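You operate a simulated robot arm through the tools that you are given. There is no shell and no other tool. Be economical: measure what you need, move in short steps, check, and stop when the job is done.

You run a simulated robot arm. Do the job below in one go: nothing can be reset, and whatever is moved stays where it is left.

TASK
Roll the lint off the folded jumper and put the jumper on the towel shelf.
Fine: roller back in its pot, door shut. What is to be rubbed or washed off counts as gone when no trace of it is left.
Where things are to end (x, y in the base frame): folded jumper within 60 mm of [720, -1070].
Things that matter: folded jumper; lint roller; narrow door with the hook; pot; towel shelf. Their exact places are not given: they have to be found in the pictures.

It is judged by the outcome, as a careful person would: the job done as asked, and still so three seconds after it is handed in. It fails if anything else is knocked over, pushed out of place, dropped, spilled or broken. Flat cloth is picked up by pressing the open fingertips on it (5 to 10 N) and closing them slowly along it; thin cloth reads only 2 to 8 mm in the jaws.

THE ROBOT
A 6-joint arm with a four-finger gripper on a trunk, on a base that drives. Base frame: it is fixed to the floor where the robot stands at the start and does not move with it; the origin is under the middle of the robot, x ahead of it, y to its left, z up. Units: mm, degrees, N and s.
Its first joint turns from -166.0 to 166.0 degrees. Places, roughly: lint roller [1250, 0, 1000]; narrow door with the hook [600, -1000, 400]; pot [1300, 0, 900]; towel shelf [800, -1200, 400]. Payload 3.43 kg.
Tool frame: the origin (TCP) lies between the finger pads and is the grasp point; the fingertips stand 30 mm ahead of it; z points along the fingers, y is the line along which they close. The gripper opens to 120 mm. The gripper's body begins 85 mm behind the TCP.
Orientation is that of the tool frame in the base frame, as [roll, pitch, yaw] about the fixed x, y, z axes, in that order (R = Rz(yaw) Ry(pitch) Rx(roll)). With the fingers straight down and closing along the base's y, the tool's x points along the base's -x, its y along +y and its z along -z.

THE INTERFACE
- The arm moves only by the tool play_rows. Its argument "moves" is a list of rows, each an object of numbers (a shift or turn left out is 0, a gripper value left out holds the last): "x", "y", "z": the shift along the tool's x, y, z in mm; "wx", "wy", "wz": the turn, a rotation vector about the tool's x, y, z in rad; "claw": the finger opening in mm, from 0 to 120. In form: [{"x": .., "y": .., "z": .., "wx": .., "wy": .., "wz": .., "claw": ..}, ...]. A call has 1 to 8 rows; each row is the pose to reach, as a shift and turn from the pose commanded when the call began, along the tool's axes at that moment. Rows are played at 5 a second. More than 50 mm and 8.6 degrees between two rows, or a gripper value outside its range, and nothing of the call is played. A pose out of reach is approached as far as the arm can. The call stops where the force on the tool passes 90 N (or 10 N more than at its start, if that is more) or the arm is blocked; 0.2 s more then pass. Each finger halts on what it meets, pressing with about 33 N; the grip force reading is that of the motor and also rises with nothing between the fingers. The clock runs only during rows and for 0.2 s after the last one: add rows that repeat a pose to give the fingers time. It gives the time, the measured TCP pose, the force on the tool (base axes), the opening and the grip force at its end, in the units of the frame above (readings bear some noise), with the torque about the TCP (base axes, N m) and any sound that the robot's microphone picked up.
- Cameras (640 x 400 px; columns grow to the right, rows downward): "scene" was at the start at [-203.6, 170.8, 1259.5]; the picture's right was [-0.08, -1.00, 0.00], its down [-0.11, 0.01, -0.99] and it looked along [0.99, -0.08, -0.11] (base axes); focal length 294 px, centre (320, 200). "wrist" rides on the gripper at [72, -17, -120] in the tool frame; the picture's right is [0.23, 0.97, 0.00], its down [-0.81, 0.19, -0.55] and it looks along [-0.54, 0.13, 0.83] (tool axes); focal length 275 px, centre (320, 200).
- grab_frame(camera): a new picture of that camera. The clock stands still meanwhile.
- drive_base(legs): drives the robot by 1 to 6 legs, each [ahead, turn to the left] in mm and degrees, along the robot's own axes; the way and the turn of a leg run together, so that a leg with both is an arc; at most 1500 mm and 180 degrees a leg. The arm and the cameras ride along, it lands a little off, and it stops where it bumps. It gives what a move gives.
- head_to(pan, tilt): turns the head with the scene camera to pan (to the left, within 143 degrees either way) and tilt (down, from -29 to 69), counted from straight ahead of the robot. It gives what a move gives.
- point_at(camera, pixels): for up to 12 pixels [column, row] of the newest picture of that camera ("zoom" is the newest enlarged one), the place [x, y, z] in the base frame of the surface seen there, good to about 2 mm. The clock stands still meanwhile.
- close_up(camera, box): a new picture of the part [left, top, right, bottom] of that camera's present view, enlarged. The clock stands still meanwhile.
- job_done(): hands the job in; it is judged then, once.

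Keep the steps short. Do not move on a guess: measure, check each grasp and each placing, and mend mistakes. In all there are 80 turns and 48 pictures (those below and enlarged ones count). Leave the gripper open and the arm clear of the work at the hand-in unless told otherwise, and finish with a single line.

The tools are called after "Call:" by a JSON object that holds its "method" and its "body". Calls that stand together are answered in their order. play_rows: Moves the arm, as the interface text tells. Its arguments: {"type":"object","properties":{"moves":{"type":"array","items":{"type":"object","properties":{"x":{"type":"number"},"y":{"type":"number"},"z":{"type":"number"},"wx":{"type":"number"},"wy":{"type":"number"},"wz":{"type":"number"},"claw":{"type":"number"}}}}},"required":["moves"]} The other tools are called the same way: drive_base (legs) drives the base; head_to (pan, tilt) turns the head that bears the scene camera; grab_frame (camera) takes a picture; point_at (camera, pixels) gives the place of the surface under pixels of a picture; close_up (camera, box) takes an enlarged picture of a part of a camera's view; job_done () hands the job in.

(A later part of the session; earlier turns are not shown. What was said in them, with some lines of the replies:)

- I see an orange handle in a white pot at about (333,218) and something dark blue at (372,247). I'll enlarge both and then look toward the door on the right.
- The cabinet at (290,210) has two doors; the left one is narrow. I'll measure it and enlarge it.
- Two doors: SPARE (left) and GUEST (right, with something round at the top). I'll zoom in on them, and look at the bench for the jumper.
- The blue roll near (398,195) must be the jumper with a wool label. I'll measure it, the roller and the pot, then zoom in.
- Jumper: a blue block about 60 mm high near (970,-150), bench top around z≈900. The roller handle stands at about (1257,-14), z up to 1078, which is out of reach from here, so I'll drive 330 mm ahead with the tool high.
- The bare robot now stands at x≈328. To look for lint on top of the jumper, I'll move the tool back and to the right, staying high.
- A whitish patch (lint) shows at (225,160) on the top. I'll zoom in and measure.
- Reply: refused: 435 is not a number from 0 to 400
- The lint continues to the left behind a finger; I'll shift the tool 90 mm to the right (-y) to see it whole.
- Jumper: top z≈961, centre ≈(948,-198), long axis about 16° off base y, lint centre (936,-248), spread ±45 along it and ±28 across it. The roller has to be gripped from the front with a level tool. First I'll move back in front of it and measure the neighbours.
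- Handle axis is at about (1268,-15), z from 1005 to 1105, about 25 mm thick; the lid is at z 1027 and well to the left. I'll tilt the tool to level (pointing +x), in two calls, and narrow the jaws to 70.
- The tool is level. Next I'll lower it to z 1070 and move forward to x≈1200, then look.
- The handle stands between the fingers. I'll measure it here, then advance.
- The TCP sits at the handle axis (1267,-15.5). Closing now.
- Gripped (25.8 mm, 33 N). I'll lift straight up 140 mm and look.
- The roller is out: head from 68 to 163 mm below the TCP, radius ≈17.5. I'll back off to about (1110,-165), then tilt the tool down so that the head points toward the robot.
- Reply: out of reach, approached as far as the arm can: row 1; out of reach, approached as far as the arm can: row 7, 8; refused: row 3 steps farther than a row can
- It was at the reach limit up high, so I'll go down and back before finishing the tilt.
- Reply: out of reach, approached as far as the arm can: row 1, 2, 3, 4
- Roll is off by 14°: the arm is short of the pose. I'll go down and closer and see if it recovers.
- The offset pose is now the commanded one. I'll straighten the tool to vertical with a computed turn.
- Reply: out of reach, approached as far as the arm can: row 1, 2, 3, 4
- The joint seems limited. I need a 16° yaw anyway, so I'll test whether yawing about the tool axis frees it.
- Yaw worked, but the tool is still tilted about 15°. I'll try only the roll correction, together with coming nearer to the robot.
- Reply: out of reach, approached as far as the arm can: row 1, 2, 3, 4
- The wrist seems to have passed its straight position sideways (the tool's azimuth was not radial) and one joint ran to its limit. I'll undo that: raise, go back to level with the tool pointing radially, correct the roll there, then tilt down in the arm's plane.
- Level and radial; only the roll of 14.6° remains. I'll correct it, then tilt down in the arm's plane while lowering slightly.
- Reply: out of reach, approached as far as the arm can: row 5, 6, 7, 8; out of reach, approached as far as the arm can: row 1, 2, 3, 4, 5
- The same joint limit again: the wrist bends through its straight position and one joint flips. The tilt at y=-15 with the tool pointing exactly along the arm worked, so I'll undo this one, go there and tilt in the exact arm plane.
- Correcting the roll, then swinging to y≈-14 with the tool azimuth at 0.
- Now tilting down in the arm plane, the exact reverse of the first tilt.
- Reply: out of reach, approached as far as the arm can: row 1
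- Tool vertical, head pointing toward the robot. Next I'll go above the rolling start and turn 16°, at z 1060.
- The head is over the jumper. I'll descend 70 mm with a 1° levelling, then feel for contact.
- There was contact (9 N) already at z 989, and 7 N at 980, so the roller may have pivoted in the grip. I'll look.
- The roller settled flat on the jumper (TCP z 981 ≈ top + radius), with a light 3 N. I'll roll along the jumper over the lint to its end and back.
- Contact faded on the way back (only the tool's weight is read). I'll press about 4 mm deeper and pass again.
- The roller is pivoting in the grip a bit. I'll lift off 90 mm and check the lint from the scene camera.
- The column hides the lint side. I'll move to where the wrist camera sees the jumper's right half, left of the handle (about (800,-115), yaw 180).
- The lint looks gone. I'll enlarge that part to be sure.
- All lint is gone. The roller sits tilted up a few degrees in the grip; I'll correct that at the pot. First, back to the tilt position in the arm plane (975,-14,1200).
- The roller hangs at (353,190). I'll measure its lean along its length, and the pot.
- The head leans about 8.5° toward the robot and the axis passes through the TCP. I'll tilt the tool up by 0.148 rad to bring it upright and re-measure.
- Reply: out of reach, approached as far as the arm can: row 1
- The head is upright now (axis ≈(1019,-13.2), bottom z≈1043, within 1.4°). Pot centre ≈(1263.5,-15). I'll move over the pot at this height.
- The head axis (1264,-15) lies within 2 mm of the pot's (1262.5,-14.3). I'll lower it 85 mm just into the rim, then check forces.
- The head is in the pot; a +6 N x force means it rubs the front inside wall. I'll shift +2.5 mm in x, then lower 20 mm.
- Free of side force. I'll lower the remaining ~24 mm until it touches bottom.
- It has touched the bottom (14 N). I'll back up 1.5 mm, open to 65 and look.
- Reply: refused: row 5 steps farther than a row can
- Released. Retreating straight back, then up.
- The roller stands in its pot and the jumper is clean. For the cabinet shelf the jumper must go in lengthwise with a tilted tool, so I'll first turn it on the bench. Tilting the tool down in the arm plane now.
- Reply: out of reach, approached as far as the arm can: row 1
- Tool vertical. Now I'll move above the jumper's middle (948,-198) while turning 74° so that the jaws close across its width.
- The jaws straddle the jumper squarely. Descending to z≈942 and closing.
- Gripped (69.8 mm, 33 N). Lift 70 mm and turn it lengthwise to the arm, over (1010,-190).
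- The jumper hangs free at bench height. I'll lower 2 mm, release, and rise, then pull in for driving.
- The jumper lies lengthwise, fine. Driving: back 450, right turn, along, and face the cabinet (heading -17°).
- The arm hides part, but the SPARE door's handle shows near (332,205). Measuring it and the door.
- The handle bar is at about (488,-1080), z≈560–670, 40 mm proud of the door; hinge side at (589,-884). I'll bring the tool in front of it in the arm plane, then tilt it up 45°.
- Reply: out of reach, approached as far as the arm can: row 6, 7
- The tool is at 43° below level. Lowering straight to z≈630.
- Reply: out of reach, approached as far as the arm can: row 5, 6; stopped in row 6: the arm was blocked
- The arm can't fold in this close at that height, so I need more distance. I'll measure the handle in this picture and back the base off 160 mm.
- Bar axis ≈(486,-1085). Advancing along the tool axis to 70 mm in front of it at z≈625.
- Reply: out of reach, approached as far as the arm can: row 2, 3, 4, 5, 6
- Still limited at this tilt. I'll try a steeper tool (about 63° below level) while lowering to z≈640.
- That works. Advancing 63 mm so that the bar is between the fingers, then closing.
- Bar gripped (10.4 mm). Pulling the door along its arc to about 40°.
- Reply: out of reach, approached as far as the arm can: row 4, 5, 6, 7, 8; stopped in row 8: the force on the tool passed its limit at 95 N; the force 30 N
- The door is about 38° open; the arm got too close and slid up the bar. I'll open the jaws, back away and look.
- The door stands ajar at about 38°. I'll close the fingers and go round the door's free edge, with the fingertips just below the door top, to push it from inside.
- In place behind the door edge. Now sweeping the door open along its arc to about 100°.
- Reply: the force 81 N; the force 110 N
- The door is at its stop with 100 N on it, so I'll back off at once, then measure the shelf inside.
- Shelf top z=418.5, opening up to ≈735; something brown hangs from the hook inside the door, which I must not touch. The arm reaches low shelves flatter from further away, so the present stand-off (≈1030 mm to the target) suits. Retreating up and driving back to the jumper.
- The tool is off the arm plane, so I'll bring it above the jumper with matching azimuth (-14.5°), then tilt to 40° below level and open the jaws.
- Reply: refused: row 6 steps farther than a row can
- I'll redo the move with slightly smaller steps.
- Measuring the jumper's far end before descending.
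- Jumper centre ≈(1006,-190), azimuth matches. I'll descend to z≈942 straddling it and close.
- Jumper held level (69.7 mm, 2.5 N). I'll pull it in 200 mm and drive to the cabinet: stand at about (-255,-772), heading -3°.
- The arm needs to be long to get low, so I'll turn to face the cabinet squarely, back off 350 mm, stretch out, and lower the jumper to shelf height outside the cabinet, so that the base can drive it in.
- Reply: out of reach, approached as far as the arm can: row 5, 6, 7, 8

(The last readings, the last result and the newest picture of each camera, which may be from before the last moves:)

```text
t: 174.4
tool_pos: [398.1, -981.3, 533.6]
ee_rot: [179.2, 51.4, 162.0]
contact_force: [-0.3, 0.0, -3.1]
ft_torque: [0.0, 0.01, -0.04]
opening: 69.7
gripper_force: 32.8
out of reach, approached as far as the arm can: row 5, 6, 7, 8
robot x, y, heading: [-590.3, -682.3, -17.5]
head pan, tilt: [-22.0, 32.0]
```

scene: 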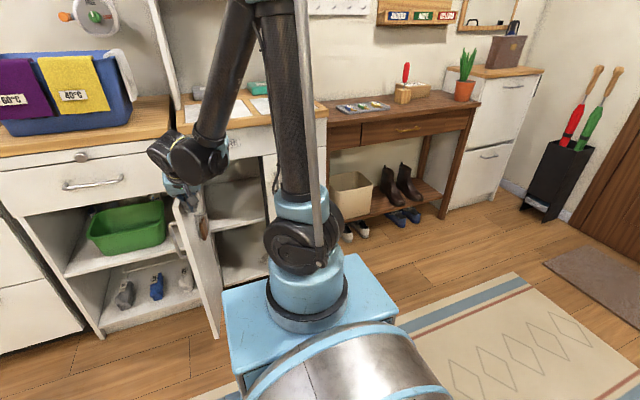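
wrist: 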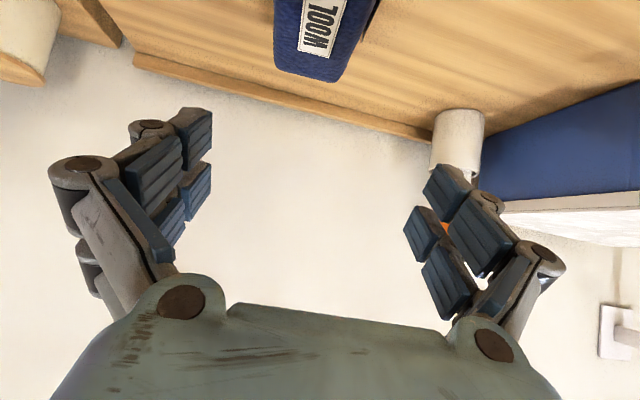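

It lowers well when stretched out: z=534, level, free. I'll back up 110, extend 90 mm further and down to z≈476, then drive straight in 354 mm.

Call:
{"method": "drive_base", "body": {"legs": [[-110, 0]]}}

Call:
{"method": "play_rows", "body": {"moves": [{"x": -14, "y": 3, "z": 26}, {"x": -28, "y": 6, "z": 52}, {"x": -20, "y": 8, "z": 79}, {"x": -12, "y": 10, "z": 105}, {"x": -12, "y": 10, "z": 105}, {"x": -12, "y": 10, "z": 105}]}}

Call:
{"method": "drive_base", "body": {"legs": [[354, 0]]}}

```text
t: 175.6
tool_pos: [293.3, -948.1, 535.0]
ee_rot: [179.2, 51.3, 162.2]
contact_force: [0.6, 0.1, -3.1]
ft_torque: [0.0, 0.02, 0.01]
opening: 69.8
gripper_force: 32.9
robot x, y, heading: [-697.5, -648.7, -17.6]
head pan, tilt: [-22.0, 32.0]
```

```text
t: 177.0
tool_pos: [375.7, -961.8, 491.9]
ee_rot: [179.2, 52.0, 162.0]
contact_force: [0.5, -0.1, -3.4]
ft_torque: [-0.01, -0.02, 0.01]
opening: 69.7
gripper_force: 32.9
robot x, y, heading: [-701.8, -644.4, -17.5]
head pan, tilt: [-22.0, 32.0]
```

```text
t: 179.3
tool_pos: [716.4, -1071.6, 491.7]
ee_rot: [179.2, 52.0, 162.0]
contact_force: [0.2, 0.4, -3.3]
ft_torque: [0.02, 0.01, -0.02]
opening: 69.7
gripper_force: 33.1
robot x, y, heading: [-355.8, -753.1, -17.9]
head pan, tilt: [-22.0, 32.0]
5 turns are left
```

Inside, over (716,-1072), no contact. Now lowering onto the shelf, moving slightly forward for reach.

Call:
{"method": "play_rows", "body": {"moves": [{"x": 2, "z": 10}, {"x": 4, "z": 19}, {"x": 7, "z": 29}, {"x": 9, "z": 39}, {"x": 9, "z": 39}]}}

Call:
{"method": "play_rows", "body": {"moves": [{"x": 2, "z": 3}, {"x": 4, "z": 5}, {"x": 4, "z": 5}]}}

Call:
{"method": "play_rows", "body": {"moves": [{"x": 2, "z": 4}, {"x": 2, "z": 8}, {"x": 2, "z": 8}]}}

```text
t: 180.5
tool_pos: [734.9, -1076.7, 474.1]
ee_rot: [179.2, 52.7, 161.9]
contact_force: [0.1, -0.6, -4.2]
ft_torque: [-0.01, 0.01, 0.01]
opening: 69.6
gripper_force: 33.1
robot x, y, heading: [-358.9, -757.9, -17.5]
head pan, tilt: [-22.0, 32.0]
```

```text
t: 181.3
tool_pos: [736.5, -1077.0, 468.4]
ee_rot: [179.2, 52.7, 161.9]
contact_force: [0.0, -0.3, -3.8]
ft_torque: [0.06, 0.03, 0.04]
opening: 69.8
gripper_force: 32.7
robot x, y, heading: [-355.6, -751.2, -17.9]
head pan, tilt: [-22.0, 32.0]
```

```text
t: 182.1
tool_pos: [742.7, -1078.3, 461.9]
ee_rot: [179.3, 52.7, 161.9]
contact_force: [-0.6, 0.3, -2.4]
ft_torque: [0.03, 0.04, 0.01]
opening: 69.6
gripper_force: 33.2
robot x, y, heading: [-356.1, -753.7, -17.9]
head pan, tilt: [-22.0, 32.0]
4 turns are left
```

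It sits almost on the shelf (load beginning to come off). I'll lower 3 mm, open, drive back 330 mm, raise above door height, come forward 110 and cross over to the outer side of the door, then look.

Call:
{"method": "play_rows", "body": {"moves": [{"x": 1.5, "z": 1}, {"x": 2.6, "z": 1.9}, {"x": 2.6, "z": 1.9, "claw": 80}, {"x": 2.6, "z": 1.9, "claw": 95}, {"x": 2.6, "z": 1.9, "claw": 112}, {"x": 2.6, "z": 1.9, "claw": 112}]}}

Call:
{"method": "drive_base", "body": {"legs": [[-330, 0]]}}

Call:
{"method": "play_rows", "body": {"moves": [{"x": -29.2, "z": -38}, {"x": -58.4, "z": -76}, {"x": -87.6, "z": -114}, {"x": -116.8, "z": -152, "claw": 60}, {"x": -146, "z": -190, "claw": 10}, {"x": -175.2, "z": -228}, {"x": -204.4, "z": -266}, {"x": -233.5, "z": -303.7}]}}

Call:
{"method": "drive_base", "body": {"legs": [[110, 0]]}}

Call:
{"method": "play_rows", "body": {"moves": [{"x": 6, "y": 40, "z": -8}, {"x": 12, "y": 80, "z": -16}, {"x": 18, "y": 120, "z": -24}, {"x": 24, "y": 160, "z": -31}, {"x": 30, "y": 200, "z": -39}, {"x": 36, "y": 240, "z": -47}, {"x": 36, "y": 240, "z": -47}]}}

Call:
{"method": "head_to", "body": {"pan": -5, "tilt": 25}}

Call:
{"method": "grab_frame", "body": {"camera": "scene"}}

```text
t: 183.5
tool_pos: [742.0, -1079.0, 459.9]
ee_rot: [179.2, 52.7, 161.9]
contact_force: [-0.5, 0.7, 0.0]
ft_torque: [0.01, 0.01, 0.03]
opening: 111.6
gripper_force: 0.1
robot x, y, heading: [-357.0, -754.7, -17.8]
head pan, tilt: [-22.0, 32.0]
```

```text
t: 185.7
tool_pos: [428.2, -979.2, 460.2]
ee_rot: [179.3, 52.7, 161.9]
contact_force: [-1.0, -0.3, 0.0]
ft_torque: [0.01, -0.04, 0.03]
opening: 111.9
gripper_force: 0.1
robot x, y, heading: [-669.4, -655.3, -17.7]
head pan, tilt: [-22.0, 32.0]
```

```text
t: 187.5
tool_pos: [323.9, -949.8, 842.1]
ee_rot: [179.2, 53.4, 162.0]
contact_force: [0.8, 0.7, -0.7]
ft_torque: [0.03, 0.04, 0.0]
opening: 9.9
gripper_force: 0.1
robot x, y, heading: [-669.9, -657.8, -17.5]
head pan, tilt: [-22.0, 32.0]
```

```text
t: 188.7
tool_pos: [429.4, -984.7, 841.3]
ee_rot: [179.3, 53.4, 161.9]
contact_force: [-0.6, 0.0, -0.3]
ft_torque: [0.0, 0.01, -0.01]
opening: 10.2
gripper_force: 0.0
robot x, y, heading: [-564.7, -685.5, -17.4]
head pan, tilt: [-22.0, 32.0]
```

```text
t: 190.3
tool_pos: [435.0, -734.8, 853.8]
ee_rot: [179.3, 54.0, 161.9]
contact_force: [0.5, -0.5, 0.0]
ft_torque: [-0.01, 0.0, -0.04]
opening: 10.4
gripper_force: 0.1
robot x, y, heading: [-565.9, -687.8, -17.4]
head pan, tilt: [-22.0, 32.0]
```

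```text
t: 191.1
tool_pos: [434.6, -734.4, 855.1]
ee_rot: [179.3, 54.1, 161.8]
contact_force: [0.3, 0.9, 0.5]
ft_torque: [0.01, 0.03, 0.03]
opening: 10.0
gripper_force: 0.1
robot x, y, heading: [-565.0, -686.4, -17.6]
head pan, tilt: [-5.0, 25.0]
```

```text
3 pictures are left
3 turns are left
```

scene: 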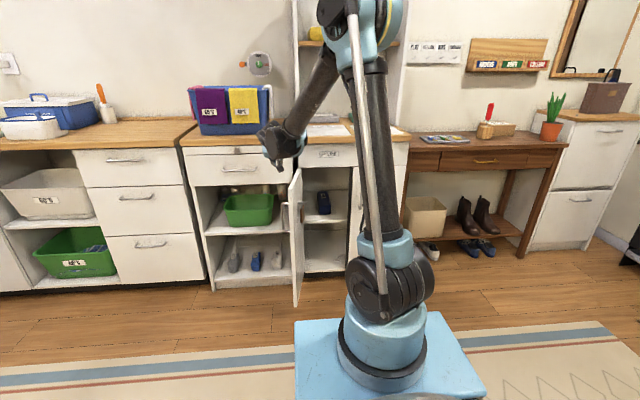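

The jumper lies on the shelf at (323,203). The gripper is outside the open door. Lowering beside it above the handle, sweeping the door shut along its arc, pressing, then backing off and checking.

Call:
{"method": "play_rows", "body": {"moves": [{"x": 29, "z": 21}, {"x": 58, "z": 42}, {"x": 87, "z": 63}, {"x": 116, "z": 84}, {"x": 116, "z": 84}]}}

Call:
{"method": "play_rows", "body": {"moves": [{"x": -10, "y": -44, "z": 13.8}, {"x": -6.2, "y": -74, "z": 8.6}, {"x": -6.1, "y": -106, "z": 8.4}, {"x": -9, "y": -137, "z": 12.4}, {"x": -15.4, "y": -167, "z": 21.2}, {"x": -24.3, "y": -195, "z": 33.4}, {"x": -36, "y": -219, "z": 49.5}, {"x": -50.2, "y": -240, "z": 69}]}}

Call:
{"method": "play_rows", "body": {"moves": [{"x": -8, "y": -8, "z": 11}, {"x": -15.9, "y": -16, "z": 21.8}, {"x": -24.6, "y": -22, "z": 33.8}, {"x": -33.3, "y": -27, "z": 45.8}, {"x": -42, "y": -30, "z": 58}, {"x": -51.6, "y": -33, "z": 71}, {"x": -54, "y": -33, "z": 74}]}}

Call:
{"method": "play_rows", "body": {"moves": [{"x": 20, "z": -28}, {"x": 40, "z": -56}, {"x": 60, "z": -84}, {"x": 60, "z": -120}]}}

Call:
{"method": "grab_frame", "body": {"camera": "scene"}}

Call:
{"method": "point_at", "body": {"camera": "scene", "pixels": [[300, 190], [310, 190], [320, 190], [330, 190], [338, 190], [310, 240], [325, 240], [335, 240], [345, 190], [305, 265]]}}

```text
t: 192.3
tool_pos: [435.9, -733.4, 711.4]
ee_rot: [179.2, 54.1, 161.9]
contact_force: [0.3, 0.2, 0.4]
ft_torque: [-0.02, -0.01, 0.01]
opening: 9.9
gripper_force: 0.1
robot x, y, heading: [-562.6, -684.7, -17.6]
head pan, tilt: [-5.0, 25.0]
```

```text
t: 194.1
tool_pos: [444.5, -988.6, 709.4]
ee_rot: [179.2, 54.1, 161.9]
contact_force: [-1.0, -0.4, -0.1]
ft_torque: [-0.02, -0.02, 0.03]
opening: 9.8
gripper_force: 0.1
robot x, y, heading: [-558.2, -687.1, -17.5]
head pan, tilt: [-5.0, 25.0]
```

```text
t: 195.4
tool_pos: [495.1, -1032.9, 720.9]
ee_rot: [179.2, 54.2, 162.1]
contact_force: [1.6, -0.3, -2.2]
ft_torque: [0.02, -0.03, -0.01]
opening: 10.0
gripper_force: 0.0
robot x, y, heading: [-563.2, -688.0, -17.4]
head pan, tilt: [-5.0, 25.0]
stopped in row 6: the force on the tool passed its limit at 121 N (the readings are from after the stop); the commanded pose is now the measured one
```

```text
t: 196.4
tool_pos: [368.1, -994.9, 740.8]
ee_rot: [179.2, 54.3, 161.9]
contact_force: [0.6, 0.4, -0.5]
ft_torque: [-0.01, 0.04, -0.01]
opening: 9.9
gripper_force: 0.1
robot x, y, heading: [-562.9, -686.3, -17.6]
head pan, tilt: [-5.0, 25.0]
```

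```text
2 pictures are left
```

scene: 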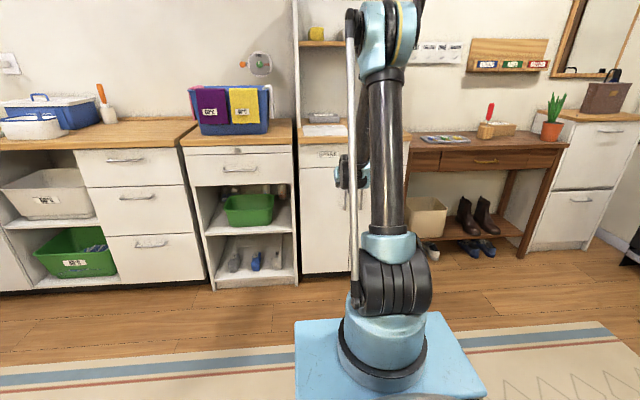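

```text
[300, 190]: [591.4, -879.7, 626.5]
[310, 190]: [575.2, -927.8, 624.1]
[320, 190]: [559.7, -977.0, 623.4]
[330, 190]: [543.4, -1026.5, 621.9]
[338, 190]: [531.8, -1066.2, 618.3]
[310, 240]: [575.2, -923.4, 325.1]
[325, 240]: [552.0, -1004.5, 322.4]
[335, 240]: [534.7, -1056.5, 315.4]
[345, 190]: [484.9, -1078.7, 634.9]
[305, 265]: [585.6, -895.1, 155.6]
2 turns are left
```

The door face now lies on its closed line (531.8 measured at y=-1066 against 530.4 expected; handle back at its old place). Opening the gripper, drawing the arm back, and a last look at the door.

Call:
{"method": "play_rows", "body": {"moves": [{"x": 5, "z": -35, "claw": 60}, {"x": 10, "z": -70, "claw": 110}, {"x": 10, "z": -100, "claw": 110}, {"x": 10, "z": -100, "claw": 110}]}}

Call:
{"method": "close_up", "body": {"camera": "scene", "box": [280, 120, 420, 290]}}

```text
t: 197.4
tool_pos: [284.0, -967.8, 792.7]
ee_rot: [179.1, 54.2, 162.1]
contact_force: [-0.4, 0.2, 0.5]
ft_torque: [0.0, 0.0, 0.01]
opening: 110.0
gripper_force: 0.0
robot x, y, heading: [-558.2, -685.5, -17.3]
head pan, tilt: [-5.0, 25.0]
```

```text
2.35 times, centred on (350, 205) of scene
1 turns are left
```

zoom: 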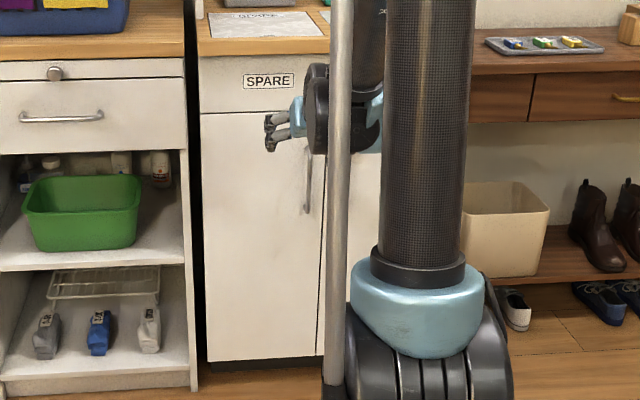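

The door is shut, the jumper is on the shelf, the roller is in its pot, and the gripper is open and clear, so I'm handing in.

Call:
{"method": "job_done", "body": {}}

```text
The job is handed in.
```

The lint is off the jumper, the jumper is on the towel shelf about 24 mm from the target point, the roller is back in its pot, and the door is shut.
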